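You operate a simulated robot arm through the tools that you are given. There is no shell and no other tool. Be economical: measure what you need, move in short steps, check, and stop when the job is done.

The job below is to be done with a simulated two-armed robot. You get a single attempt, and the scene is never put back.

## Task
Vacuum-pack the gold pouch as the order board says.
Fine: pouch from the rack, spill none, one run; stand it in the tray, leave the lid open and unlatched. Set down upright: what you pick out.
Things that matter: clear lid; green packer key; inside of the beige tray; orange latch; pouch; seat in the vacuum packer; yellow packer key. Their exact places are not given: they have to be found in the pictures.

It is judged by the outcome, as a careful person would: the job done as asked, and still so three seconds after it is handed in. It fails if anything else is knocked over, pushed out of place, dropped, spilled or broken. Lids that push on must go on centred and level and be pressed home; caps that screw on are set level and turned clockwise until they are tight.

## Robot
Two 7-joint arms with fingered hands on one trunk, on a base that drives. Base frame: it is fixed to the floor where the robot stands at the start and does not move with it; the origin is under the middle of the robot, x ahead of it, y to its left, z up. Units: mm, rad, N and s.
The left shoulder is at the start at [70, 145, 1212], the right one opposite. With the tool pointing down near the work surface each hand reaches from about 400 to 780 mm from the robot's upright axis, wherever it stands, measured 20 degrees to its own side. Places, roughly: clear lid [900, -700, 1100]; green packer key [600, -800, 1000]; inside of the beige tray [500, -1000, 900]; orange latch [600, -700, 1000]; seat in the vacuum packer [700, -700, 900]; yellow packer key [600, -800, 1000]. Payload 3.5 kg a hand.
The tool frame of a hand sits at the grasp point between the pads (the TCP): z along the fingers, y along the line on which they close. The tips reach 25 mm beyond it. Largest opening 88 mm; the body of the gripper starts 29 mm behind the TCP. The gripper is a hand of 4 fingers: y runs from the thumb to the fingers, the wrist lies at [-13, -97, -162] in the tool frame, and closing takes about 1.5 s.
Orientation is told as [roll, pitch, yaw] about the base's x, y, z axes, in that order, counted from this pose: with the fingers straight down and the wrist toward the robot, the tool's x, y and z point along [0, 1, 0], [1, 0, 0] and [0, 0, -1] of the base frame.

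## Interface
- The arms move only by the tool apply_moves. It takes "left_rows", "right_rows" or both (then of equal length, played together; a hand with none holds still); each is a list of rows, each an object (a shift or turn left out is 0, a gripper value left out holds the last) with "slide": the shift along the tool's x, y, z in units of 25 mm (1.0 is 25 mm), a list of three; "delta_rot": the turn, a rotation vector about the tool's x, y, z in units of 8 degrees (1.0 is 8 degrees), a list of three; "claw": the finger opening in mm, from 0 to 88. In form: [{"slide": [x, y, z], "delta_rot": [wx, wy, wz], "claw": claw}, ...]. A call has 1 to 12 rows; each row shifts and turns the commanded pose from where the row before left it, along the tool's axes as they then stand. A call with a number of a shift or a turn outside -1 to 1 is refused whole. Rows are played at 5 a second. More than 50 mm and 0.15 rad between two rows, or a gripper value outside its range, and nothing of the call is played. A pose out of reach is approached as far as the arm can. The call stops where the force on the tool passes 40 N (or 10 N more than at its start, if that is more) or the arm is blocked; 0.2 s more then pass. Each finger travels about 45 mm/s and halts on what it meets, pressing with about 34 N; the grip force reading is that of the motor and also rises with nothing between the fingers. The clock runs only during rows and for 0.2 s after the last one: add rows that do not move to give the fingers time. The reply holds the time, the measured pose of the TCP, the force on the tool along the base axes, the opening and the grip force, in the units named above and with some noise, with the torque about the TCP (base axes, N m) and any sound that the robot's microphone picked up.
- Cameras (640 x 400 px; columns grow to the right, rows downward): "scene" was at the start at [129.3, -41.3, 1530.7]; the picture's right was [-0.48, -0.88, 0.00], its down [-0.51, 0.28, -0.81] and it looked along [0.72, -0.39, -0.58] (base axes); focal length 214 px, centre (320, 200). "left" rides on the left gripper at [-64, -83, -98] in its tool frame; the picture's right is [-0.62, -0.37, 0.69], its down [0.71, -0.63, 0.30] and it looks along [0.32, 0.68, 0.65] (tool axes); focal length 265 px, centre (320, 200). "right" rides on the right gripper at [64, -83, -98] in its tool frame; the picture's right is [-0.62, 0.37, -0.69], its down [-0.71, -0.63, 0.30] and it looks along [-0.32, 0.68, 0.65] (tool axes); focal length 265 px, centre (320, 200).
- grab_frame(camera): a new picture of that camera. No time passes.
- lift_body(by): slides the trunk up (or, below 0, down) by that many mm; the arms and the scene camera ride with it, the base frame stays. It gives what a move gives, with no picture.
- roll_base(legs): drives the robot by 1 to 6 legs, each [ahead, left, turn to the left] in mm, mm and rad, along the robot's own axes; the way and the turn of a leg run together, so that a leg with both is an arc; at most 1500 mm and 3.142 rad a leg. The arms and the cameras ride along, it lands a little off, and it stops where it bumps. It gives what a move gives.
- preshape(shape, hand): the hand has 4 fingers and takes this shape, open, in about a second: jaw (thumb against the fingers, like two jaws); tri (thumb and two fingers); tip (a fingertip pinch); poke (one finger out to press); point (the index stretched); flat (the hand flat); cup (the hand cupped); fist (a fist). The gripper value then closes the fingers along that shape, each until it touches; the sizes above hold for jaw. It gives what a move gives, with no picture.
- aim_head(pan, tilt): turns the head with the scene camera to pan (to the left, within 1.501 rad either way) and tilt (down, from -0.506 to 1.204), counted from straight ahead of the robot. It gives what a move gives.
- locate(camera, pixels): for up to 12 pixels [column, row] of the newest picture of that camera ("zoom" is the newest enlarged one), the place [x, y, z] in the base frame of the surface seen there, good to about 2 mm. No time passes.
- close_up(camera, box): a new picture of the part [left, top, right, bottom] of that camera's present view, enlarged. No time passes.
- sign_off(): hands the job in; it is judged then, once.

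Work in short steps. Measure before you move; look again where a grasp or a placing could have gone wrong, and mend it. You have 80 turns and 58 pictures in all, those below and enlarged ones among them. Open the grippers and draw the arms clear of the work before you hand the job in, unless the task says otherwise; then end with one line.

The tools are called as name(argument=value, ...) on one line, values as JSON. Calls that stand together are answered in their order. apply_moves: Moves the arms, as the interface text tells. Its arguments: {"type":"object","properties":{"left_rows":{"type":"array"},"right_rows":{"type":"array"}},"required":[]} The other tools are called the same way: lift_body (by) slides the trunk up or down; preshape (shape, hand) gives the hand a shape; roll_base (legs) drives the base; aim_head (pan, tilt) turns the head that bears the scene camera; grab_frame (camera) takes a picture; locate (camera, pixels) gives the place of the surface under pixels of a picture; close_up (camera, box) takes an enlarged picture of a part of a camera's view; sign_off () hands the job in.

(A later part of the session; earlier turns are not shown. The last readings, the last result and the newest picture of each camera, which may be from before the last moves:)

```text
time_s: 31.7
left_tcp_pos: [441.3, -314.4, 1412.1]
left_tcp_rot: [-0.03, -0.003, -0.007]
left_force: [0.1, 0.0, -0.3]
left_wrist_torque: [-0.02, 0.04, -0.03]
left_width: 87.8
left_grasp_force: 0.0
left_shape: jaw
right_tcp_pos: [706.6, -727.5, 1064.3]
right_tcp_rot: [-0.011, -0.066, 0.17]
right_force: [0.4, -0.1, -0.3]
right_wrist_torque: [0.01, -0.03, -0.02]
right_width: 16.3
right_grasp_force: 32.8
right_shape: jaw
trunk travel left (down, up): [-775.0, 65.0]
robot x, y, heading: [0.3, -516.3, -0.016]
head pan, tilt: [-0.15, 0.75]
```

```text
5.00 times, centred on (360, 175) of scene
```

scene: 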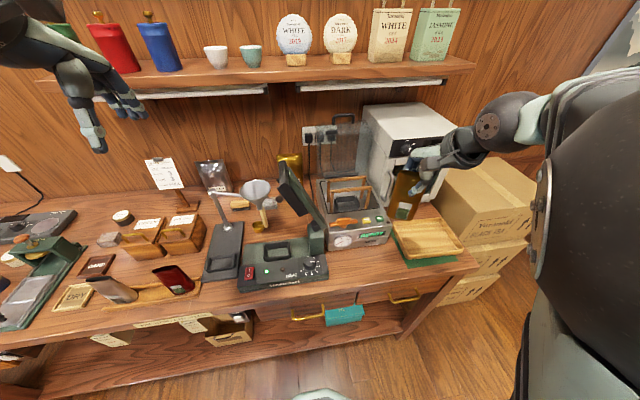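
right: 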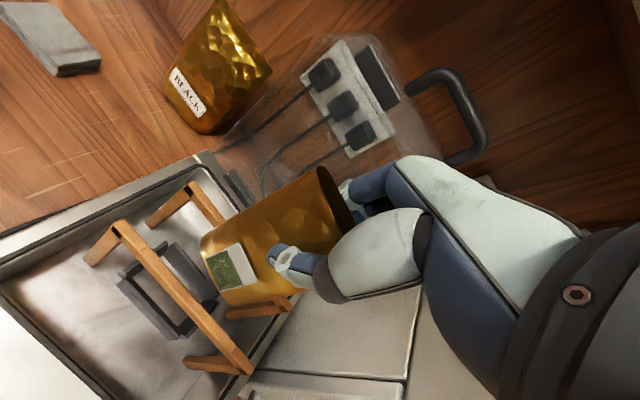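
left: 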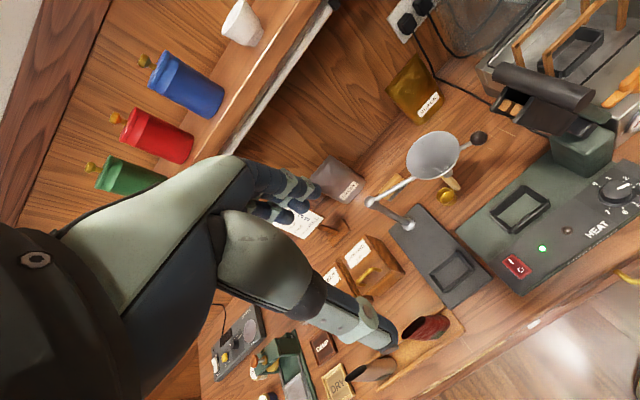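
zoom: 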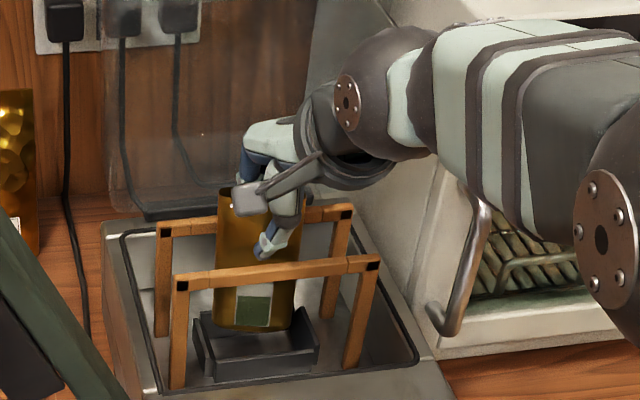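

Well centred, no contact. I lower in small steps until touch.

apply_moves(right_rows=[{"slide": [0.0, -0.02, 0.3]}, {"slide": [0.0, -0.02, 0.3]}, {"slide": [0, -0.01, 0.2]}, {"slide": [0, -0.01, 0.2]}, {}])

```text
time_s: 32.9
left_tcp_pos: [438.8, -314.4, 1412.5]
left_tcp_rot: [-0.03, -0.002, -0.007]
left_force: [0.2, -0.2, 0.1]
left_wrist_torque: [0.02, 0.01, 0.03]
left_width: 87.7
left_grasp_force: 0.0
left_shape: jaw
right_tcp_pos: [705.8, -729.5, 1043.2]
right_tcp_rot: [-0.013, -0.072, 0.167]
right_force: [0.2, -3.4, 12.7]
right_wrist_torque: [-0.1, -0.01, 0.16]
right_width: 16.8
right_grasp_force: 34.1
right_shape: jaw
trunk travel left (down, up): [-775.0, 65.0]
robot x, y, heading: [-1.4, -513.1, -0.011]
head pan, tilt: [-0.15, 0.75]
```

Touched with 12.7 N at z 1043, matching the floor. I verify before releasing.

close_up(camera="scene", box=[320, 135, 400, 215])

```text
5.00 times, centred on (360, 175) of scene
```

zoom: 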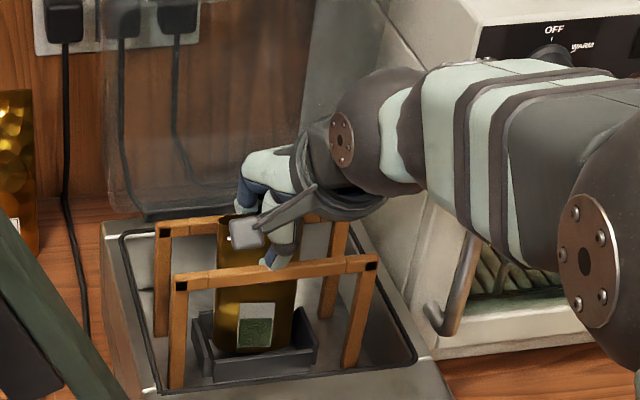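

The foot is inside the cradle, thumb inside the front rod. I open just to 28 mm so the fingers don't push the rods, then rise.

apply_moves(right_rows=[{"claw": 20}, {"claw": 24}, {"claw": 28}, {}, {}])

apply_moves(right_rows=[{"slide": [-0.006, 0.03, -0.5]}, {"slide": [-0.006, 0.03, -0.5]}, {"slide": [-0.012, 0.064, -1]}, {"slide": [-0.012, 0.064, -1]}, {"slide": [-0.012, 0.064, -1]}, {"slide": [-0.012, 0.064, -1]}, {}])

close_up(camera="scene", box=[290, 85, 430, 245])

```text
time_s: 34.1
left_tcp_pos: [441.6, -314.6, 1411.8]
left_tcp_rot: [-0.029, -0.002, -0.006]
left_force: [-0.4, 1.2, 1.1]
left_wrist_torque: [0.0, -0.02, -0.03]
left_width: 87.7
left_grasp_force: 0.1
left_shape: jaw
right_tcp_pos: [707.0, -728.6, 1038.4]
right_tcp_rot: [-0.013, -0.066, 0.169]
right_force: [0.2, -0.2, -0.2]
right_wrist_torque: [0.01, -0.02, -0.01]
right_width: 27.7
right_grasp_force: 0.0
right_shape: jaw
trunk travel left (down, up): [-775.0, 65.0]
robot x, y, heading: [0.9, -517.9, -0.006]
head pan, tilt: [-0.15, 0.75]
```

```text
time_s: 35.7
left_tcp_pos: [441.3, -314.5, 1411.4]
left_tcp_rot: [-0.031, -0.001, -0.006]
left_force: [0.0, -0.2, 0.0]
left_wrist_torque: [-0.02, 0.02, 0.01]
left_width: 87.6
left_grasp_force: 0.0
left_shape: jaw
right_tcp_pos: [708.6, -730.2, 1163.3]
right_tcp_rot: [-0.013, -0.065, 0.17]
right_force: [0.2, -0.2, 0.5]
right_wrist_torque: [0.0, -0.01, -0.02]
right_width: 27.7
right_grasp_force: 0.0
right_shape: jaw
trunk travel left (down, up): [-775.0, 65.0]
robot x, y, heading: [-0.4, -515.4, -0.012]
head pan, tilt: [-0.15, 0.75]
```

```text
2.50 times, centred on (360, 165) of scene
```

zoom: 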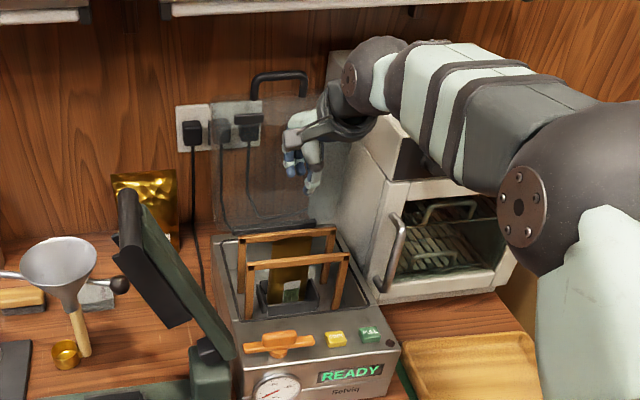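

Pouch seated upright. Now the lid: I measure handle, lid edges and hinge, plus the base's front clearance.

locate(camera="zoom", pixels=[[253, 95], [256, 80], [280, 74], [303, 78], [306, 95], [215, 120], [218, 215], [250, 226], [312, 224], [310, 215], [225, 232], [290, 270]])

locate(camera="scene", pixels=[[320, 393], [345, 397], [330, 250], [380, 330], [400, 335], [360, 305], [420, 305]])

close_up(camera="scene", box=[325, 105, 395, 205])

```text
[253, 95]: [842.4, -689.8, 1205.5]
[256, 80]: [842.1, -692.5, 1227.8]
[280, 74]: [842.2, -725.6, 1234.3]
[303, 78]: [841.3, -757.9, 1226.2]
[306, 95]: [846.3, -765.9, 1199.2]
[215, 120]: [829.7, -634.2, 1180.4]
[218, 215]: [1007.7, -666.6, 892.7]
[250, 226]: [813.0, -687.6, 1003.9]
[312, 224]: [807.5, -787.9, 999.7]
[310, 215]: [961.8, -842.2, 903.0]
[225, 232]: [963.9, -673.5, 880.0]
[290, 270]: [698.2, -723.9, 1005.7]
```

```text
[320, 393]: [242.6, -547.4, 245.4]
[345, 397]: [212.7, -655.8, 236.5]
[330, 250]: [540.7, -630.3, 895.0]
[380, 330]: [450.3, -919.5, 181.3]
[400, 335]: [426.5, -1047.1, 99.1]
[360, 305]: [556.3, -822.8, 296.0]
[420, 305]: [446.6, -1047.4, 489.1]
```

```text
4.00 times, centred on (360, 155) of scene
```

zoom: 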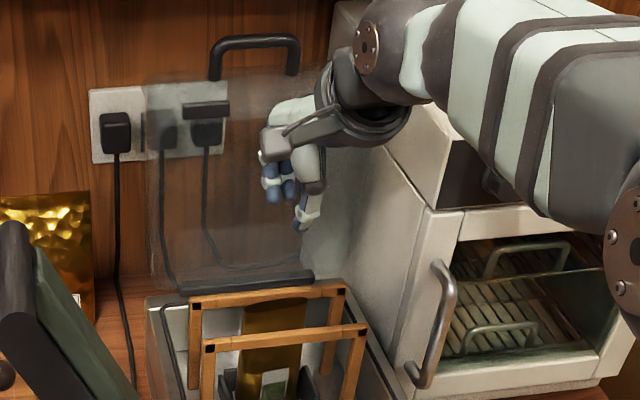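

The lid hinges near (810,·,1000) and its U-handle bar lies at (842, -692..-758, 1234). I raise and retract the hand, level it, then drive ahead 120 mm (base front is at x≈243, furniture from x≈410).

apply_moves(right_rows=[{"slide": [0, 0, -1], "delta_rot": [0, 0, 0.6]}, {"slide": [0, 0, -1], "delta_rot": [0, 0, 0.6]}, {"slide": [0, 0, -1], "delta_rot": [0.48, 0, 0]}, {"slide": [0, -1, -1]}, {"slide": [0, -1, -1]}, {"slide": [0, -1, 0]}, {"slide": [0, -1, 0]}, {"slide": [0, -1, 0]}, {"slide": [0, -1, 0]}, {"claw": 60}, {}, {}])

roll_base(legs=[[120, 0, 0.012]])

close_up(camera="scene", box=[260, 100, 460, 300])

```text
time_s: 38.3
left_tcp_pos: [440.5, -315.0, 1412.8]
left_tcp_rot: [-0.03, -0.002, -0.006]
left_force: [-0.9, 0.1, -0.4]
left_wrist_torque: [0.01, 0.0, 0.06]
left_width: 87.6
left_grasp_force: 0.1
left_shape: jaw
right_tcp_pos: [552.7, -728.3, 1289.9]
right_tcp_rot: [0.0, -0.002, -0.002]
right_force: [0.1, 0.1, -0.6]
right_wrist_torque: [-0.02, -0.01, -0.02]
right_width: 59.6
right_grasp_force: 0.1
right_shape: jaw
trunk travel left (down, up): [-775.0, 65.0]
robot x, y, heading: [2.6, -514.4, -0.012]
head pan, tilt: [-0.15, 0.75]
```

```text
time_s: 39.6
left_tcp_pos: [554.4, -308.1, 1412.2]
left_tcp_rot: [-0.03, -0.005, 0.006]
left_force: [0.0, 0.3, 0.0]
left_wrist_torque: [0.02, -0.01, 0.02]
left_width: 87.7
left_grasp_force: 0.0
left_shape: jaw
right_tcp_pos: [672.2, -722.0, 1291.3]
right_tcp_rot: [-0.001, -0.006, 0.015]
right_force: [-0.2, 0.2, -0.3]
right_wrist_torque: [0.02, 0.01, -0.01]
right_width: 59.7
right_grasp_force: 0.0
right_shape: jaw
trunk travel left (down, up): [-775.0, 65.0]
robot x, y, heading: [120.8, -515.8, 0.002]
head pan, tilt: [-0.15, 0.75]
```

```text
2.00 times, centred on (360, 200) of scene
```

zoom: 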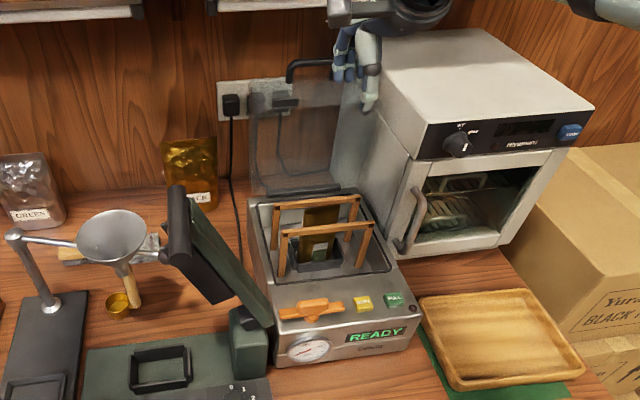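

I check the shelf/lamp position before reaching toward the handle.

locate(camera="zoom", pixels=[[270, 8], [80, 10], [325, 3], [300, 64], [328, 62], [289, 80], [285, 103], [262, 180], [350, 180], [480, 50], [255, 120], [345, 75]])

locate(camera="scene", pixels=[[400, 75], [470, 70], [470, 62], [300, 80], [380, 88]])

```text
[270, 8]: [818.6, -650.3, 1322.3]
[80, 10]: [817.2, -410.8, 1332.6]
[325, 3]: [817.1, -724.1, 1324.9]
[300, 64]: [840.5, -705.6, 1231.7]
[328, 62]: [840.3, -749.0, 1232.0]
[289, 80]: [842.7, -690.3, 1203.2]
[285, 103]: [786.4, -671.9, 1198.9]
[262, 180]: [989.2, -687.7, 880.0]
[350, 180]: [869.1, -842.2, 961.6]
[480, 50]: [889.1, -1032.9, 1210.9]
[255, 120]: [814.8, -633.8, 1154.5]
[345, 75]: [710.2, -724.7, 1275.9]
```

```text
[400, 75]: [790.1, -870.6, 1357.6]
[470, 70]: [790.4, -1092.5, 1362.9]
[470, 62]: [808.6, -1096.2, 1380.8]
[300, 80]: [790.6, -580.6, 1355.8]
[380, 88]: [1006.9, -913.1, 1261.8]
```

The shelf (front x 790, lamp underside z≈1315) overhangs the handle, so a straight-down grasp is impossible. I pitch the hand 60° so the fingers point forward.

apply_moves(right_rows=[{"delta_rot": [-0.94, 0, 0]}, {"delta_rot": [-0.94, 0, 0]}, {"delta_rot": [-0.94, 0, 0]}, {"delta_rot": [-0.94, 0, 0]}, {"delta_rot": [-0.94, 0, 0]}, {"delta_rot": [-0.94, 0, 0]}, {"delta_rot": [-0.94, 0, 0]}, {"delta_rot": [-0.94, 0, 0]}, {"claw": 44}, {}])

grab_frame(camera="scene")

```text
time_s: 41.8
left_tcp_pos: [557.0, -308.5, 1411.9]
left_tcp_rot: [-0.031, -0.003, 0.008]
left_force: [0.3, -0.2, 0.3]
left_wrist_torque: [0.0, 0.02, 0.0]
left_width: 87.6
left_grasp_force: 0.1
left_shape: jaw
right_tcp_pos: [675.2, -721.1, 1289.7]
right_tcp_rot: [-0.003, -1.051, 0.016]
right_force: [-0.1, -0.2, 0.1]
right_wrist_torque: [0.02, 0.01, 0.04]
right_width: 44.6
right_grasp_force: 0.1
right_shape: jaw
trunk travel left (down, up): [-775.0, 65.0]
robot x, y, heading: [119.7, -513.5, 0.003]
head pan, tilt: [-0.15, 0.75]
```

```text
20 pictures are left
```

scene: 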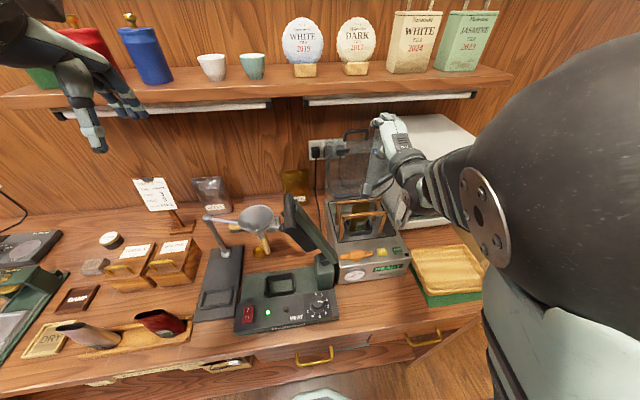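

Good pose. I advance to 80 mm short of the handle bar.

apply_moves(right_rows=[{"slide": [-0.1, 0.7, 0.92]}, {"slide": [0, 0.7, 0.9]}, {"slide": [0, 0, 0.95]}, {"slide": [0, 0, 0.95]}, {}])

grab_frame(camera="right")

close_up(camera="scene", box=[310, 80, 450, 200])

```text
time_s: 43.0
left_tcp_pos: [557.7, -308.7, 1412.8]
left_tcp_rot: [-0.029, -0.002, 0.006]
left_force: [0.3, 0.4, 0.3]
left_wrist_torque: [0.0, -0.01, 0.0]
left_width: 87.7
left_grasp_force: 0.1
left_shape: jaw
right_tcp_pos: [774.5, -723.4, 1274.0]
right_tcp_rot: [-0.002, -1.051, 0.015]
right_force: [-1.4, 0.5, 0.5]
right_wrist_torque: [-0.02, 0.01, 0.0]
right_width: 44.2
right_grasp_force: 0.0
right_shape: jaw
trunk travel left (down, up): [-775.0, 65.0]
robot x, y, heading: [119.1, -516.1, 0.001]
head pan, tilt: [-0.15, 0.75]
```

```text
19 pictures are left
```

right: 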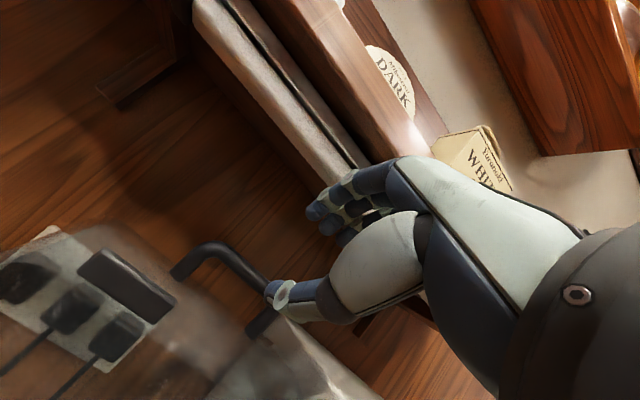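

```text
3.33 times, centred on (380, 140) of scene
```

zoom: 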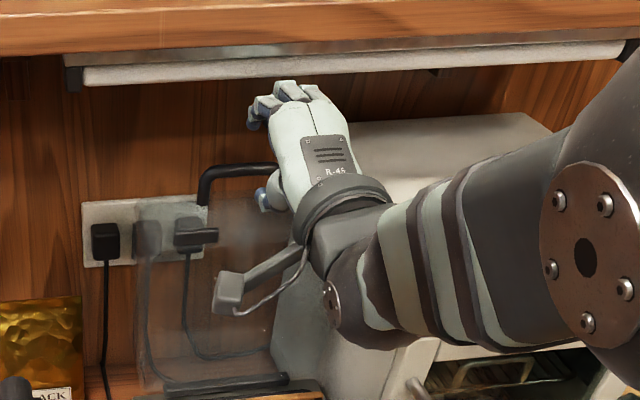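

I measure the knuckle height against the lamp before advancing.

locate(camera="zoom", pixels=[[285, 85], [318, 90], [268, 102], [255, 118], [263, 198], [225, 300], [230, 77], [350, 70], [240, 168], [198, 237], [320, 130], [310, 200]])

```text
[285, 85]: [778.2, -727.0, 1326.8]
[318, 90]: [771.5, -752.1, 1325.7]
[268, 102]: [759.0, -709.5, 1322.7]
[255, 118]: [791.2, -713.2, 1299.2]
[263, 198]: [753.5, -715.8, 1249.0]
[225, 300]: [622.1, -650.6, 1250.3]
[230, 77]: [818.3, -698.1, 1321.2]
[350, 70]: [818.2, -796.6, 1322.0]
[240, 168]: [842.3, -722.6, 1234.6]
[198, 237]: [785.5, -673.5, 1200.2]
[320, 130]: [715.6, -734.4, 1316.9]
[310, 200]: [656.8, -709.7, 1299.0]
```

Knuckles will pass about 8 mm below the lamp; I shift 5 mm down, narrow to 32 mm and advance along the fingers.

apply_moves(right_rows=[{"slide": [0, -0.2, 0], "claw": 32}, {}, {"slide": [0, 0, 0.8]}, {"slide": [0, 0, 0.8]}, {"slide": [0, 0, 0.8]}, {"slide": [0, 0, 0.6]}, {}])

close_up(camera="right", box=[160, 120, 420, 380])

```text
time_s: 44.6
left_tcp_pos: [557.0, -309.3, 1411.2]
left_tcp_rot: [-0.028, -0.003, 0.006]
left_force: [1.0, 0.2, 0.4]
left_wrist_torque: [0.02, -0.01, 0.02]
left_width: 87.5
left_grasp_force: 0.0
left_shape: jaw
right_tcp_pos: [838.5, -722.4, 1233.3]
right_tcp_rot: [-0.004, -1.049, 0.017]
right_force: [0.8, -0.2, 0.3]
right_wrist_torque: [0.0, -0.01, -0.02]
right_width: 32.1
right_grasp_force: 0.0
right_shape: jaw
trunk travel left (down, up): [-775.0, 65.0]
robot x, y, heading: [120.0, -516.5, 0.01]
head pan, tilt: [-0.15, 0.75]
```

```text
1.54 times, centred on (290, 250) of right
```

zoom: 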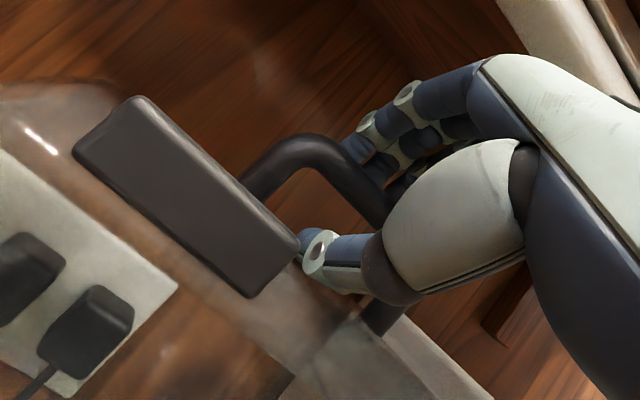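

The bar is between thumb and fingers. I close on it.

apply_moves(right_rows=[{"claw": 8}, {}, {}, {}, {}])

```text
time_s: 45.8
left_tcp_pos: [558.1, -310.2, 1411.5]
left_tcp_rot: [-0.031, -0.004, 0.007]
left_force: [0.1, -0.8, -0.9]
left_wrist_torque: [0.01, 0.01, -0.03]
left_width: 87.5
left_grasp_force: 0.0
left_shape: jaw
right_tcp_pos: [838.7, -722.4, 1232.0]
right_tcp_rot: [-0.003, -1.052, 0.016]
right_force: [-0.1, 0.3, 0.3]
right_wrist_torque: [0.0, -0.01, 0.01]
right_width: 8.6
right_grasp_force: 0.0
right_shape: jaw
trunk travel left (down, up): [-775.0, 65.0]
robot x, y, heading: [117.6, -516.4, 0.003]
head pan, tilt: [-0.15, 0.75]
```

No contact at 8.6 mm; I look where the bar is.

close_up(camera="right", box=[200, 160, 360, 320])

locate(camera="zoom", pixels=[[220, 170], [270, 130], [300, 160], [180, 210], [120, 180], [330, 250], [300, 260], [290, 290], [330, 180], [310, 330]])

```text
2.50 times, centred on (280, 240) of right
```

zoom: 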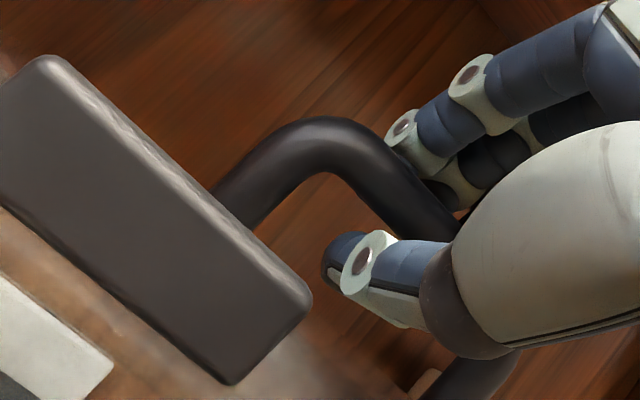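

```text
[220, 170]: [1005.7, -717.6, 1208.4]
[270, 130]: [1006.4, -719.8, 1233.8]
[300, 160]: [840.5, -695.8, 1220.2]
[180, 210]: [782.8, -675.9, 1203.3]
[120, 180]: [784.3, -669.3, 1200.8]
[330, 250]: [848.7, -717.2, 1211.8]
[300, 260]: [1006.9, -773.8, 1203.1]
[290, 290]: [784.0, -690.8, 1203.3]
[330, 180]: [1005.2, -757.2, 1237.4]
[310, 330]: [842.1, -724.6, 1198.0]
```

Thumb tip is inside the U under the bar, fingers beyond it. I close further.

apply_moves(right_rows=[{"claw": 0}, {}, {}])

```text
time_s: 46.6
left_tcp_pos: [559.7, -307.5, 1412.0]
left_tcp_rot: [-0.029, -0.001, 0.007]
left_force: [0.7, -0.2, -0.8]
left_wrist_torque: [-0.02, -0.01, -0.02]
left_width: 87.9
left_grasp_force: 0.0
left_shape: jaw
right_tcp_pos: [839.3, -722.4, 1229.9]
right_tcp_rot: [-0.001, -1.046, 0.016]
right_force: [0.9, 0.8, -4.7]
right_wrist_torque: [0.01, 0.0, 0.04]
right_width: 0.0
right_grasp_force: 34.2
right_shape: jaw
trunk travel left (down, up): [-775.0, 65.0]
robot x, y, heading: [118.6, -518.6, 0.003]
head pan, tilt: [-0.15, 0.75]
```

Fingers have closed fully, hooking the bar. I pull gently toward the robot and see whether the lid follows.

apply_moves(right_rows=[{"slide": [0, -0.2, -0.46]}, {"slide": [0, -0.2, -0.46]}, {"slide": [0, -0.25, -0.44]}, {}])

close_up(camera="right", box=[130, 110, 430, 350])

```text
time_s: 47.6
left_tcp_pos: [561.9, -308.6, 1410.4]
left_tcp_rot: [-0.028, 0.0, 0.006]
left_force: [0.4, 0.2, -0.4]
left_wrist_torque: [0.02, 0.03, -0.01]
left_width: 87.4
left_grasp_force: 0.1
left_shape: jaw
right_tcp_pos: [803.0, -722.5, 1231.9]
right_tcp_rot: [-0.001, -1.044, 0.016]
right_force: [0.6, 5.9, -15.5]
right_wrist_torque: [-0.01, 0.01, 0.09]
right_width: 0.2
right_grasp_force: 34.6
right_shape: jaw
trunk travel left (down, up): [-775.0, 65.0]
robot x, y, heading: [118.1, -512.4, 0.003]
head pan, tilt: [-0.15, 0.75]
```

```text
1.67 times, centred on (280, 230) of right
```

zoom: 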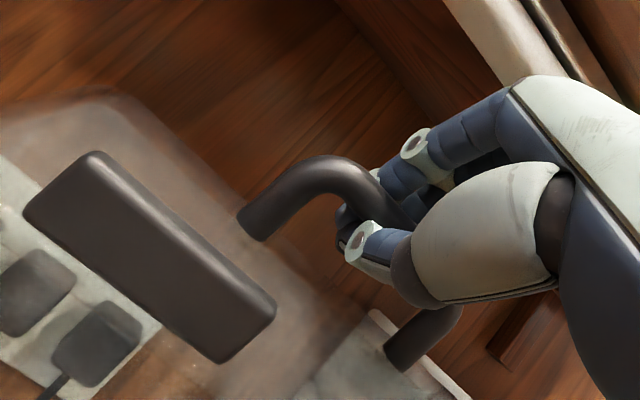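

The lid follows the hook. I guide it along its arc (hinge ≈(810,1002), radius ≈230), turning the hand down as it comes.

apply_moves(right_rows=[{"slide": [0, -0.456, -0.66], "delta_rot": [0.5, 0, 0]}, {"slide": [0, -0.55, -0.58], "delta_rot": [0.5, 0, 0]}, {"slide": [0, -0.64, -0.49], "delta_rot": [0.5, 0, 0]}, {"slide": [0, -0.705, -0.38], "delta_rot": [0.5, 0, 0]}, {"slide": [0, -0.757, -0.27], "delta_rot": [0.5, 0, 0]}, {"slide": [0, -0.79, -0.147], "delta_rot": [0.5, 0, 0]}])

close_up(camera="scene", box=[290, 90, 450, 290])

```text
time_s: 49.0
left_tcp_pos: [560.4, -308.2, 1409.2]
left_tcp_rot: [-0.032, -0.001, 0.008]
left_force: [-0.6, 0.3, 0.2]
left_wrist_torque: [-0.01, 0.01, -0.04]
left_width: 88.0
left_grasp_force: 0.1
left_shape: jaw
right_tcp_pos: [688.6, -724.2, 1198.5]
right_tcp_rot: [-0.002, -0.628, 0.017]
right_force: [6.4, 5.8, -10.2]
right_wrist_torque: [-0.02, -0.08, 0.03]
right_width: 0.2
right_grasp_force: 33.8
right_shape: jaw
trunk travel left (down, up): [-775.0, 65.0]
robot x, y, heading: [119.4, -516.5, 0.008]
head pan, tilt: [-0.15, 0.75]
```

```text
2.00 times, centred on (370, 190) of scene
```

zoom: 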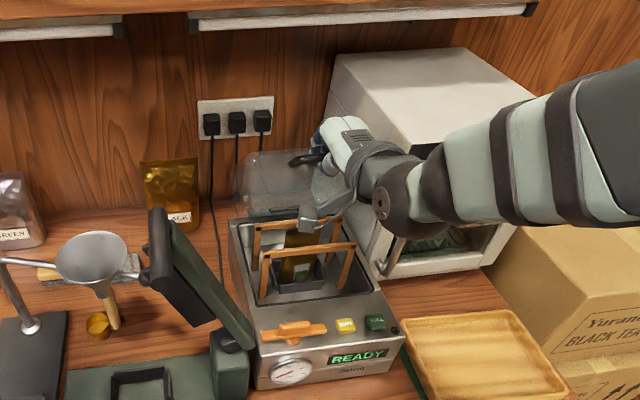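

The lid is at about 32°, following. I continue to about 62°.

apply_moves(right_rows=[{"slide": [0, -0.805, -0.02], "delta_rot": [0.33, 0, 0]}, {"slide": [0, -0.8, 0.088], "delta_rot": [0.33, 0, 0]}, {"slide": [0, -0.78, 0.19], "delta_rot": [0.33, 0, 0]}, {"slide": [0, -0.75, 0.295], "delta_rot": [0.33, 0, 0]}, {"slide": [0, -0.7, 0.39], "delta_rot": [0.33, 0, 0]}, {"slide": [0, -0.64, 0.48], "delta_rot": [0.33, 0, 0]}])

close_up(camera="scene", box=[300, 130, 440, 270])

```text
time_s: 50.4
left_tcp_pos: [558.8, -309.2, 1410.4]
left_tcp_rot: [-0.028, -0.003, 0.006]
left_force: [0.4, 0.2, 0.1]
left_wrist_torque: [0.01, 0.03, 0.0]
left_width: 87.6
left_grasp_force: 0.0
left_shape: jaw
right_tcp_pos: [605.8, -725.4, 1112.0]
right_tcp_rot: [-0.002, -0.354, 0.015]
right_force: [2.2, 3.2, -2.0]
right_wrist_torque: [0.0, -0.04, 0.08]
right_width: 0.0
right_grasp_force: 34.1
right_shape: jaw
trunk travel left (down, up): [-775.0, 65.0]
robot x, y, heading: [123.3, -513.1, -0.001]
head pan, tilt: [-0.15, 0.75]
```

```text
2.86 times, centred on (370, 200) of scene
```

zoom: 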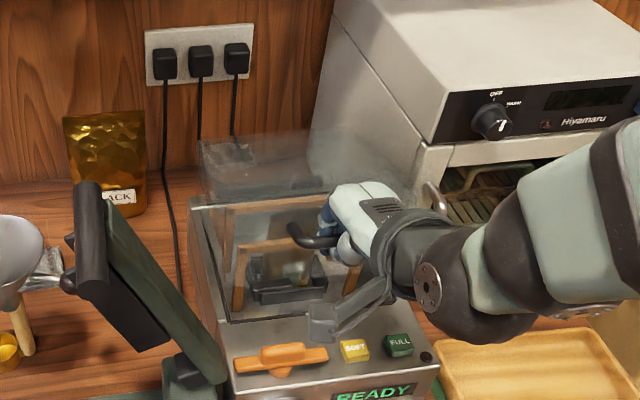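

Following well. I bring it down to about 80°.

apply_moves(right_rows=[{"slide": [0, -0.57, 0.56]}, {"slide": [0, -0.52, 0.61]}, {"slide": [0, -0.47, 0.655]}, {"slide": [0, -0.25, 0.41]}, {}])

close_up(camera="scene", box=[310, 150, 430, 270])

```text
time_s: 51.6
left_tcp_pos: [557.5, -307.6, 1411.5]
left_tcp_rot: [-0.029, -0.002, 0.009]
left_force: [-0.4, -0.2, 0.2]
left_wrist_torque: [-0.01, -0.03, 0.0]
left_width: 87.6
left_grasp_force: 0.0
left_shape: jaw
right_tcp_pos: [582.1, -727.2, 1045.1]
right_tcp_rot: [-0.001, -0.356, 0.014]
right_force: [1.3, 1.3, 1.3]
right_wrist_torque: [-0.06, 0.0, 0.08]
right_width: 0.0
right_grasp_force: 33.9
right_shape: jaw
trunk travel left (down, up): [-775.0, 65.0]
robot x, y, heading: [117.2, -513.1, 0.001]
head pan, tilt: [-0.15, 0.75]
```

```text
3.33 times, centred on (370, 210) of scene
```

zoom: 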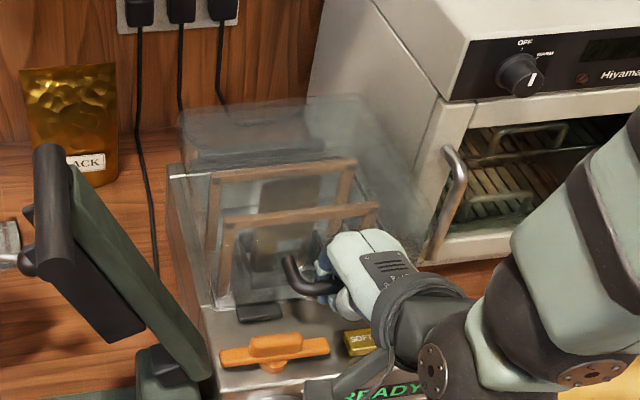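

Nearly shut, keeper at zoom (260,312) over the latch. I lower a further 8 mm and open the fingers slowly so the bar can slip out, then look.

apply_moves(right_rows=[{"slide": [0, -0.1, 0.31]}, {"claw": 12}, {"claw": 20}, {"claw": 28}, {"claw": 34}, {}, {}])

close_up(camera="scene", box=[310, 150, 430, 270])

```text
time_s: 53.2
left_tcp_pos: [550.7, -308.3, 1414.6]
left_tcp_rot: [-0.029, -0.007, 0.008]
left_force: [0.1, 0.3, -0.5]
left_wrist_torque: [-0.02, 0.02, 0.0]
left_width: 87.6
left_grasp_force: 0.1
left_shape: jaw
right_tcp_pos: [576.6, -727.5, 1039.9]
right_tcp_rot: [-0.001, -0.359, 0.014]
right_force: [-20.3, 0.9, 5.2]
right_wrist_torque: [-0.12, -0.64, -0.2]
right_width: 30.4
right_grasp_force: 0.0
right_shape: jaw
trunk travel left (down, up): [-775.0, 65.0]
robot x, y, heading: [118.7, -514.5, 0.001]
head pan, tilt: [-0.15, 0.75]
```

```text
3.33 times, centred on (370, 210) of scene
```

zoom: 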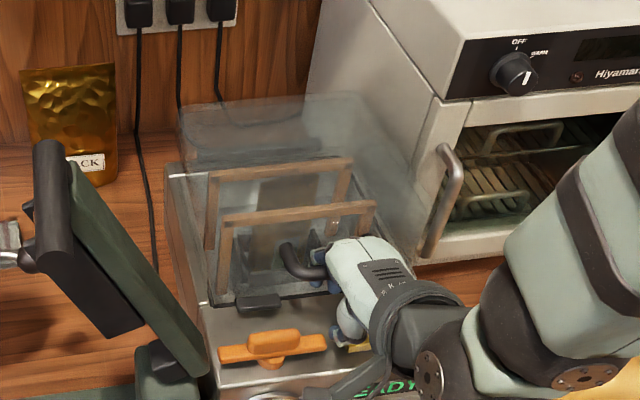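

The fingers press the lid's front lightly (20 N). I narrow to 26 mm and withdraw along the fingers, watching the force.

apply_moves(right_rows=[{"slide": [0, -0.1, 0], "claw": 27}, {"slide": [0, 0, -0.5]}, {"slide": [0, 0, -0.7]}, {"slide": [0, 0, -1]}, {"slide": [0, 0, -1]}, {}])

close_up(camera="scene", box=[310, 150, 430, 270])

```text
time_s: 54.6
left_tcp_pos: [557.6, -309.4, 1411.6]
left_tcp_rot: [-0.031, -0.001, 0.008]
left_force: [-0.6, 0.7, 0.4]
left_wrist_torque: [-0.02, 0.01, 0.0]
left_width: 87.6
left_grasp_force: 0.1
left_shape: jaw
right_tcp_pos: [574.2, -726.4, 1114.0]
right_tcp_rot: [0.0, -0.353, 0.015]
right_force: [0.4, 0.2, -0.3]
right_wrist_torque: [0.01, -0.01, 0.0]
right_width: 27.3
right_grasp_force: 0.1
right_shape: jaw
right hand out of reach, approached as far as the arm can: row 4, 5
trunk travel left (down, up): [-775.0, 65.0]
robot x, y, heading: [119.4, -514.8, 0.004]
head pan, tilt: [-0.15, 0.75]
```

```text
3.33 times, centred on (370, 210) of scene
```

zoom: 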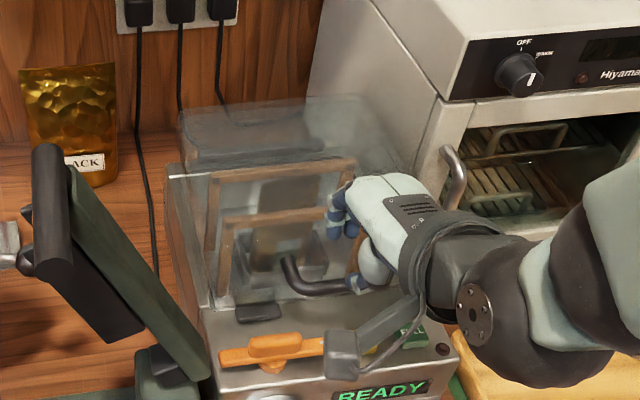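

About ten pictures remain, so I use locate on this one: lid and latch heights.

locate(camera="zoom", pixels=[[258, 312], [290, 262], [300, 288], [325, 287], [183, 112], [250, 303], [275, 340], [235, 357], [315, 345], [212, 300], [345, 286], [415, 338]])

```text
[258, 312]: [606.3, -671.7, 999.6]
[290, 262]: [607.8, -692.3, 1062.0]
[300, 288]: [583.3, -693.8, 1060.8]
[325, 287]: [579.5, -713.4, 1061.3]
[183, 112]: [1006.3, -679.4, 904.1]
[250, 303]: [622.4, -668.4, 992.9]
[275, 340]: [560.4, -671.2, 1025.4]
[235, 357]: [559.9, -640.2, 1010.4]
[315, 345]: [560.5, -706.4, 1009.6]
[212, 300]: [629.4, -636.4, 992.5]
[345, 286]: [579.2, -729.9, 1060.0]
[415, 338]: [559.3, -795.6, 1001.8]
```

The handle is level (z≈1061 both ends), so the lid is fully closed; the keeper lies at (606,-672,1000) next to the latch bar (centre (560,-671), ends y≈-635 and -708). I straighten the hand, rise, and form a poking finger.

apply_moves(right_rows=[{"slide": [0, 0, -0.8]}, {"slide": [0, 0, -0.8], "delta_rot": [0.5, 0, 0]}, {"slide": [0, -0.2, -0.5], "delta_rot": [0.7, 0, 0]}, {"slide": [0, -0.2, 0], "delta_rot": [0.7, 0, 0]}, {"slide": [0.5, -0.2, 0], "delta_rot": [0.63, 0, 0.1]}, {"slide": [1, 0, 0]}, {"slide": [1, 0, 0]}, {}])

preshape(shape="poke", hand="right")

grab_frame(camera="right")

close_up(camera="scene", box=[300, 110, 440, 250])

```text
time_s: 56.4
left_tcp_pos: [558.5, -308.9, 1412.0]
left_tcp_rot: [-0.031, -0.003, 0.008]
left_force: [-0.7, -0.3, -0.2]
left_wrist_torque: [0.03, -0.02, 0.03]
left_width: 87.7
left_grasp_force: 0.1
left_shape: jaw
right_tcp_pos: [574.6, -687.4, 1133.0]
right_tcp_rot: [0.017, -0.003, -0.002]
right_force: [-0.3, -0.4, -0.4]
right_wrist_torque: [-0.04, 0.01, -0.02]
right_width: 27.4
right_grasp_force: 0.0
right_shape: jaw
right hand out of reach, approached as far as the arm can: row 1, 3, 5, 6, 7
trunk travel left (down, up): [-775.0, 65.0]
robot x, y, heading: [117.2, -509.3, -0.0]
head pan, tilt: [-0.15, 0.75]
```

```text
time_s: 57.3
left_tcp_pos: [558.0, -308.8, 1412.4]
left_tcp_rot: [-0.03, -0.003, 0.006]
left_force: [-0.7, 1.6, -0.2]
left_wrist_torque: [0.0, -0.01, 0.0]
left_width: 87.7
left_grasp_force: 0.1
left_shape: jaw
right_tcp_pos: [574.5, -686.5, 1133.3]
right_tcp_rot: [0.016, -0.003, 0.001]
right_force: [-0.1, -0.2, -0.4]
right_wrist_torque: [-0.04, -0.01, 0.01]
right_width: 0.0
right_grasp_force: 0.1
right_shape: poke
trunk travel left (down, up): [-775.0, 65.0]
robot x, y, heading: [124.5, -514.9, 0.001]
head pan, tilt: [-0.15, 0.75]
```

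```text
9 pictures are left
```

right: 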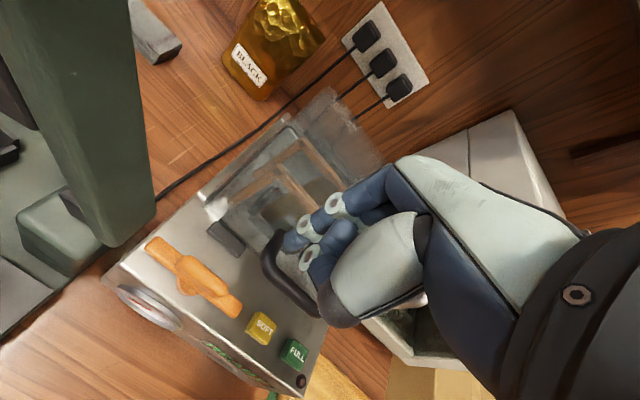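

```text
2.86 times, centred on (370, 180) of scene
```

zoom: 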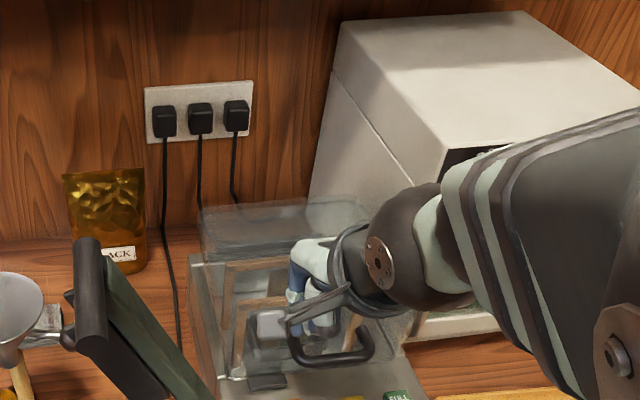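

I locate the poking fingertip in the right picture.

locate(camera="right", pixels=[[288, 240], [296, 246], [308, 262], [303, 268], [318, 275], [330, 205], [306, 228], [225, 235], [160, 248], [235, 308], [262, 325], [294, 354]])

roll_base(legs=[[-80, 0, 0]])

```text
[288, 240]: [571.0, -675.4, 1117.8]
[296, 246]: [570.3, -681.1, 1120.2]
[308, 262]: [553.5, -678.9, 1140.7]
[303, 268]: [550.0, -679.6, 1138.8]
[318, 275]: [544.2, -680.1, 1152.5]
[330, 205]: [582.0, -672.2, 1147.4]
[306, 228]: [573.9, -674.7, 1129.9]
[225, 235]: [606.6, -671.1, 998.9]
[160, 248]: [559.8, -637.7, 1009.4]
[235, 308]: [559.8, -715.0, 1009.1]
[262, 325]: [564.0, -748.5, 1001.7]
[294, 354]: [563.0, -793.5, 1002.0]
```

```text
time_s: 58.3
left_tcp_pos: [488.3, -307.9, 1409.6]
left_tcp_rot: [-0.029, 0.005, 0.008]
left_force: [0.7, -0.7, 0.2]
left_wrist_torque: [0.03, 0.02, -0.01]
left_width: 87.6
left_grasp_force: 0.0
left_shape: jaw
right_tcp_pos: [502.4, -686.6, 1130.0]
right_tcp_rot: [0.016, 0.004, -0.002]
right_force: [-0.5, 0.3, -0.1]
right_wrist_torque: [0.0, -0.03, -0.05]
right_width: 0.0
right_grasp_force: 0.1
right_shape: poke
trunk travel left (down, up): [-775.0, 65.0]
robot x, y, heading: [39.2, -516.1, 0.008]
head pan, tilt: [-0.15, 0.75]
```

Index tip is essentially below the TCP (tip ≈ 20–25 mm past it). I check how low the curled fingers sit before choosing the push path.

locate(camera="right", pixels=[[340, 235], [348, 228], [330, 250], [375, 190], [385, 215], [355, 215], [318, 255], [265, 245], [300, 305], [320, 300], [280, 270], [190, 275]])

```text
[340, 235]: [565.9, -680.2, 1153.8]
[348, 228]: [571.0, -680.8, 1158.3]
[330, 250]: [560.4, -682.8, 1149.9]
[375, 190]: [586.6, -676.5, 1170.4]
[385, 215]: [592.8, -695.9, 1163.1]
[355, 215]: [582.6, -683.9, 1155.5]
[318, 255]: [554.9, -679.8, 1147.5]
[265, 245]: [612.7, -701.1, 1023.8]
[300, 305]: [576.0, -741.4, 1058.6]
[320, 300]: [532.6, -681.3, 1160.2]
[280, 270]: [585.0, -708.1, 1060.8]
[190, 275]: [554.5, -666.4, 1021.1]
```

Curled fingers sit ~30 mm above the index. I pitch the hand 30° so they trail behind and bring the fingertip down in front of the latch's left end.

apply_moves(right_rows=[{"delta_rot": [-0.94, 0, 0]}, {"delta_rot": [-0.94, 0, 0]}, {"delta_rot": [-0.94, 0, 0]}, {"delta_rot": [-0.93, 0, 0]}, {"slide": [0.9, -0.46, 0.9]}, {"slide": [0.93, -0.46, 0.9]}, {"slide": [0, 0, 0.9]}, {"slide": [0, -0.3, 0.5]}, {"slide": [0, -0.3, 0.5]}, {"slide": [0, -0.24, 0.455]}, {}])

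close_up(camera="scene", box=[320, 170, 430, 270])

```text
time_s: 60.7
left_tcp_pos: [482.1, -309.0, 1410.7]
left_tcp_rot: [-0.03, -0.002, 0.007]
left_force: [0.5, 0.8, -0.9]
left_wrist_torque: [0.0, -0.01, -0.04]
left_width: 87.5
left_grasp_force: 0.0
left_shape: jaw
right_tcp_pos: [531.2, -645.1, 1018.3]
right_tcp_rot: [0.059, -0.522, -0.061]
right_force: [-0.4, 1.3, -0.5]
right_wrist_torque: [-0.01, -0.04, 0.01]
right_width: 0.0
right_grasp_force: 0.1
right_shape: poke
right hand out of reach, approached as far as the arm can: row 1, 4
trunk travel left (down, up): [-775.0, 65.0]
robot x, y, heading: [41.7, -514.0, 0.006]
head pan, tilt: [-0.15, 0.75]
```

```text
4.00 times, centred on (375, 220) of scene
```

zoom: 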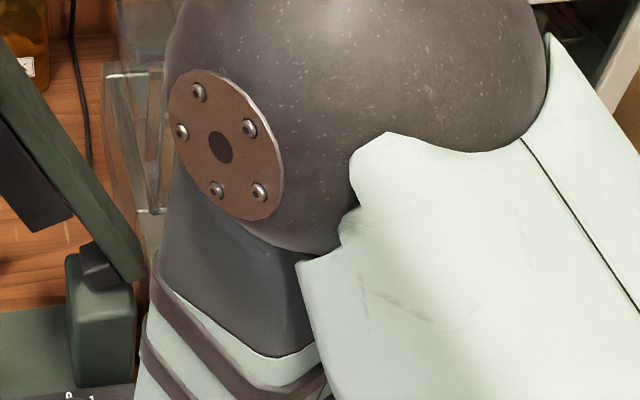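

The arm hides the scene view, but the pose reads tip ≈(543,-645,998) with no force. I push +x gently in small steps.

apply_moves(right_rows=[{"slide": [0, 0.25, 0.14]}, {"slide": [0, 0.25, 0.14]}, {"slide": [0, 0.25, 0.14]}, {"slide": [0, 0.22, 0.13]}, {}])

close_up(camera="right", box=[100, 120, 420, 380])

```text
time_s: 61.9
left_tcp_pos: [480.2, -309.7, 1410.8]
left_tcp_rot: [-0.029, 0.0, 0.007]
left_force: [-0.3, -0.3, 0.0]
left_wrist_torque: [0.01, 0.01, 0.0]
left_width: 87.4
left_grasp_force: 0.1
left_shape: jaw
right_tcp_pos: [556.2, -639.0, 1020.1]
right_tcp_rot: [0.02, -0.527, -0.01]
right_force: [-0.6, 1.6, -0.4]
right_wrist_torque: [0.04, 0.02, 0.03]
right_width: 0.2
right_grasp_force: 0.2
right_shape: poke
trunk travel left (down, up): [-775.0, 65.0]
robot x, y, heading: [43.9, -518.4, 0.006]
head pan, tilt: [-0.15, 0.75]
```

```text
1.54 times, centred on (260, 250) of right
```

zoom: 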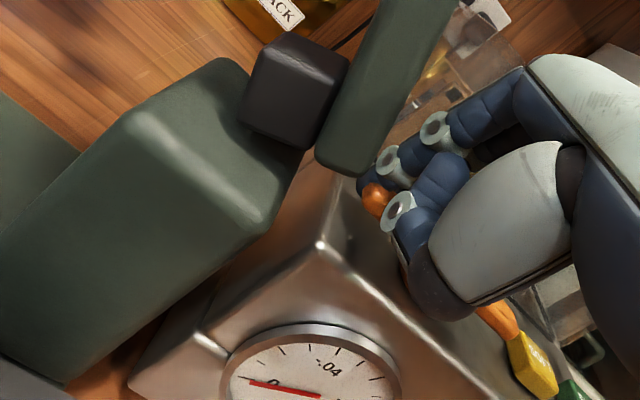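

locate(camera="zoom", pixels=[[373, 198], [370, 190], [378, 210], [493, 315], [505, 325], [512, 335], [385, 175], [365, 185], [398, 238]])

```text
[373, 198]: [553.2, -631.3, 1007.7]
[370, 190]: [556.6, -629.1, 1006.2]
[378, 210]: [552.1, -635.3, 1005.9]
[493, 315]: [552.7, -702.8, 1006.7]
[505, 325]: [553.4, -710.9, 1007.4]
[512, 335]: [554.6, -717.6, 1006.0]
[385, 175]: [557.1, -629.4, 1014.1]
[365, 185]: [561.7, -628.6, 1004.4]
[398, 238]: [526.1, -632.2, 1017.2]
```

The latch is unmoved: the fingertip rode above the bar (bar z 1002–1010). I back off, go 15 mm lower, and push again.

apply_moves(right_rows=[{"slide": [0, 0.08, -0.14]}, {"slide": [0, -0.48, -0.28]}, {"slide": [0, -0.48, -0.28]}, {"slide": [0, -0.2, 0.33]}, {"slide": [0, -0.18, 0.33]}, {}, {"slide": [0, 0.21, 0.12]}, {"slide": [0, 0.21, 0.12]}, {"slide": [0, 0.21, 0.12]}, {"slide": [0, 0.21, 0.12]}, {"slide": [0, 0.21, 0.12]}, {}])

```text
time_s: 63.5
left_tcp_pos: [474.3, -305.1, 1414.0]
left_tcp_rot: [-0.03, -0.005, 0.006]
left_force: [0.0, 0.5, 0.3]
left_wrist_torque: [-0.01, 0.0, -0.01]
left_width: 87.6
left_grasp_force: 0.2
left_shape: jaw
right_tcp_pos: [532.3, -641.0, 1013.2]
right_tcp_rot: [0.034, -0.548, -0.028]
right_force: [-10.0, 6.5, 28.1]
right_wrist_torque: [-0.32, -0.04, -0.02]
right_width: 0.0
right_grasp_force: 0.2
right_shape: poke
trunk travel left (down, up): [-775.0, 65.0]
robot x, y, heading: [41.6, -514.6, 0.007]
head pan, tilt: [-0.15, 0.75]
stopped in row 7 (right hand): the force on the tool passed its limit at 41 N (the readings are from after the stop); the commanded pose is now the measured one
```

Something wedged (41 N) — likely the tip on the bar's upper edge, since at this pitch the finger protrudes too little. I rise, back the base 50 mm for reach, and set the hand straight down again, where the index protrudes clearly.

apply_moves(right_rows=[{"slide": [0, 0.4, -0.7]}, {"slide": [0, 0.4, -0.7]}, {"slide": [0, 0.4, -0.7]}, {}])

roll_base(legs=[[-60, 0, 0]])

apply_moves(right_rows=[{"delta_rot": [0.98, 0, 0]}, {"delta_rot": [0.98, 0, 0]}, {"delta_rot": [0.98, 0, 0]}, {"delta_rot": [0.98, 0, 0]}, {}])

```text
time_s: 64.5
left_tcp_pos: [481.6, -308.2, 1411.7]
left_tcp_rot: [-0.03, -0.001, 0.008]
left_force: [-0.1, 0.2, 0.3]
left_wrist_torque: [-0.01, 0.0, 0.0]
left_width: 87.5
left_grasp_force: 0.1
left_shape: jaw
right_tcp_pos: [537.4, -645.1, 1068.8]
right_tcp_rot: [0.031, -0.534, -0.028]
right_force: [-0.1, 0.5, 0.5]
right_wrist_torque: [-0.02, 0.0, 0.02]
right_width: 0.1
right_grasp_force: 0.0
right_shape: poke
trunk travel left (down, up): [-775.0, 65.0]
robot x, y, heading: [41.5, -513.7, 0.005]
head pan, tilt: [-0.15, 0.75]
```

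```text
time_s: 65.4
left_tcp_pos: [431.8, -309.8, 1409.0]
left_tcp_rot: [-0.029, 0.007, 0.007]
left_force: [0.7, 0.0, -0.1]
left_wrist_torque: [-0.01, 0.0, 0.02]
left_width: 87.8
left_grasp_force: 0.1
left_shape: jaw
right_tcp_pos: [484.1, -644.7, 1066.0]
right_tcp_rot: [0.033, -0.531, -0.029]
right_force: [1.1, 0.2, 0.1]
right_wrist_torque: [0.05, 0.0, -0.01]
right_width: 0.0
right_grasp_force: 0.0
right_shape: poke
trunk travel left (down, up): [-775.0, 65.0]
robot x, y, heading: [-17.5, -516.7, 0.004]
head pan, tilt: [-0.15, 0.75]
```

```text
time_s: 66.6
left_tcp_pos: [423.9, -309.9, 1411.1]
left_tcp_rot: [-0.03, 0.001, 0.006]
left_force: [-0.4, -0.3, -0.2]
left_wrist_torque: [0.02, -0.02, -0.03]
left_width: 87.5
left_grasp_force: 0.1
left_shape: jaw
right_tcp_pos: [479.4, -645.6, 1068.9]
right_tcp_rot: [0.027, 0.012, -0.011]
right_force: [0.6, 0.4, -0.2]
right_wrist_torque: [0.0, 0.0, 0.0]
right_width: 0.1
right_grasp_force: 0.0
right_shape: poke
trunk travel left (down, up): [-775.0, 65.0]
robot x, y, heading: [-15.6, -514.5, 0.005]
head pan, tilt: [-0.15, 0.75]
```

Straight again. I approach the bar's left end from the robot side and push.

apply_moves(right_rows=[{"slide": [0.18, 0.7, 0.3]}, {"slide": [0, 0.7, 0.3]}, {"slide": [0, 0.64, 0.3]}, {"slide": [0, 0, 0.6]}, {"slide": [0, 0, 0.65]}, {}, {"slide": [0, 0.2, 0]}, {"slide": [0, 0.2, 0]}, {"slide": [0, 0.2, 0]}, {}])

```text
time_s: 68.8
left_tcp_pos: [418.4, -307.5, 1412.0]
left_tcp_rot: [-0.032, -0.005, 0.007]
left_force: [0.5, -0.4, -0.4]
left_wrist_torque: [-0.01, 0.01, 0.01]
left_width: 87.7
left_grasp_force: 0.0
left_shape: jaw
right_tcp_pos: [541.7, -638.9, 1018.4]
right_tcp_rot: [0.028, 0.007, -0.01]
right_force: [-3.1, 5.3, 19.3]
right_wrist_torque: [-0.52, -0.33, -0.03]
right_width: 0.1
right_grasp_force: 0.1
right_shape: poke
trunk travel left (down, up): [-775.0, 65.0]
robot x, y, heading: [-17.1, -516.2, 0.003]
head pan, tilt: [-0.15, 0.75]
```

The torque shows a curled finger resting on the latch knob (offset ≈ +20,-33). I rise, roll the hand 12° so those fingers lift, and try again.

apply_moves(right_rows=[{"slide": [0, -0.2, -0.6]}, {"slide": [0, -0.4, 0], "delta_rot": [0, -0.8, 0]}, {"slide": [0, 0, 0], "delta_rot": [0, -0.9, 0]}, {}, {"slide": [0, 0, 0.3]}, {"slide": [0, 0, 0.3]}, {"slide": [0, 0, 0.06]}, {}])

```text
time_s: 70.6
left_tcp_pos: [421.3, -306.9, 1410.8]
left_tcp_rot: [-0.031, 0.0, 0.006]
left_force: [0.5, -0.6, 0.2]
left_wrist_torque: [-0.01, -0.01, -0.01]
left_width: 87.8
left_grasp_force: 0.1
left_shape: jaw
right_tcp_pos: [527.1, -641.3, 1014.4]
right_tcp_rot: [-0.209, 0.01, -0.01]
right_force: [-2.1, 7.1, 3.5]
right_wrist_torque: [-0.12, -0.12, 0.18]
right_width: 0.1
right_grasp_force: 0.0
right_shape: poke
trunk travel left (down, up): [-775.0, 65.0]
robot x, y, heading: [-15.1, -518.6, 0.0]
head pan, tilt: [-0.15, 0.75]
```

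Light contact; I raise 4 mm and push along +x.

apply_moves(right_rows=[{"slide": [0.1, 0, -0.16]}, {"slide": [0, 0.25, 0]}, {"slide": [0, 0.25, 0]}, {"slide": [0, 0.25, 0]}, {"slide": [0, 0.25, 0]}, {"slide": [0, 0.25, 0]}, {}])

```text
time_s: 72.2
left_tcp_pos: [419.0, -305.3, 1411.8]
left_tcp_rot: [-0.032, -0.003, 0.007]
left_force: [-0.8, -1.1, 0.4]
left_wrist_torque: [-0.02, -0.04, 0.01]
left_width: 87.9
left_grasp_force: 0.0
left_shape: jaw
right_tcp_pos: [553.4, -637.0, 1019.6]
right_tcp_rot: [-0.21, 0.012, -0.01]
right_force: [-14.6, 13.5, 1.4]
right_wrist_torque: [0.09, 0.22, -0.19]
right_width: 0.1
right_grasp_force: 0.0
right_shape: poke
trunk travel left (down, up): [-775.0, 65.0]
robot x, y, heading: [-20.7, -514.8, 0.007]
head pan, tilt: [-0.15, 0.75]
```

Force normal is now diagonal, suggesting the latch turns. I look once.

close_up(camera="right", box=[120, 160, 400, 380])

```text
1.82 times, centred on (260, 270) of right
```

zoom: 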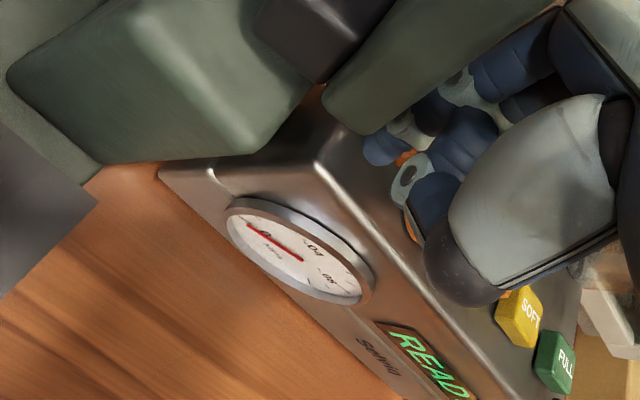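

locate(camera="zoom", pixels=[[403, 158], [410, 222], [413, 235], [506, 293], [380, 148], [372, 155], [500, 300], [405, 172], [415, 210]])

```text
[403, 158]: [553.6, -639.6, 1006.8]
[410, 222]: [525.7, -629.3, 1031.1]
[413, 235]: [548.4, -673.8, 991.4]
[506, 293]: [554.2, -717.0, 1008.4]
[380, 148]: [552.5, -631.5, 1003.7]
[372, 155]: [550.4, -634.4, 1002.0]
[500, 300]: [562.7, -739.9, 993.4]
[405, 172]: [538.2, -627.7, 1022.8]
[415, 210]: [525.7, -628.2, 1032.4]
```

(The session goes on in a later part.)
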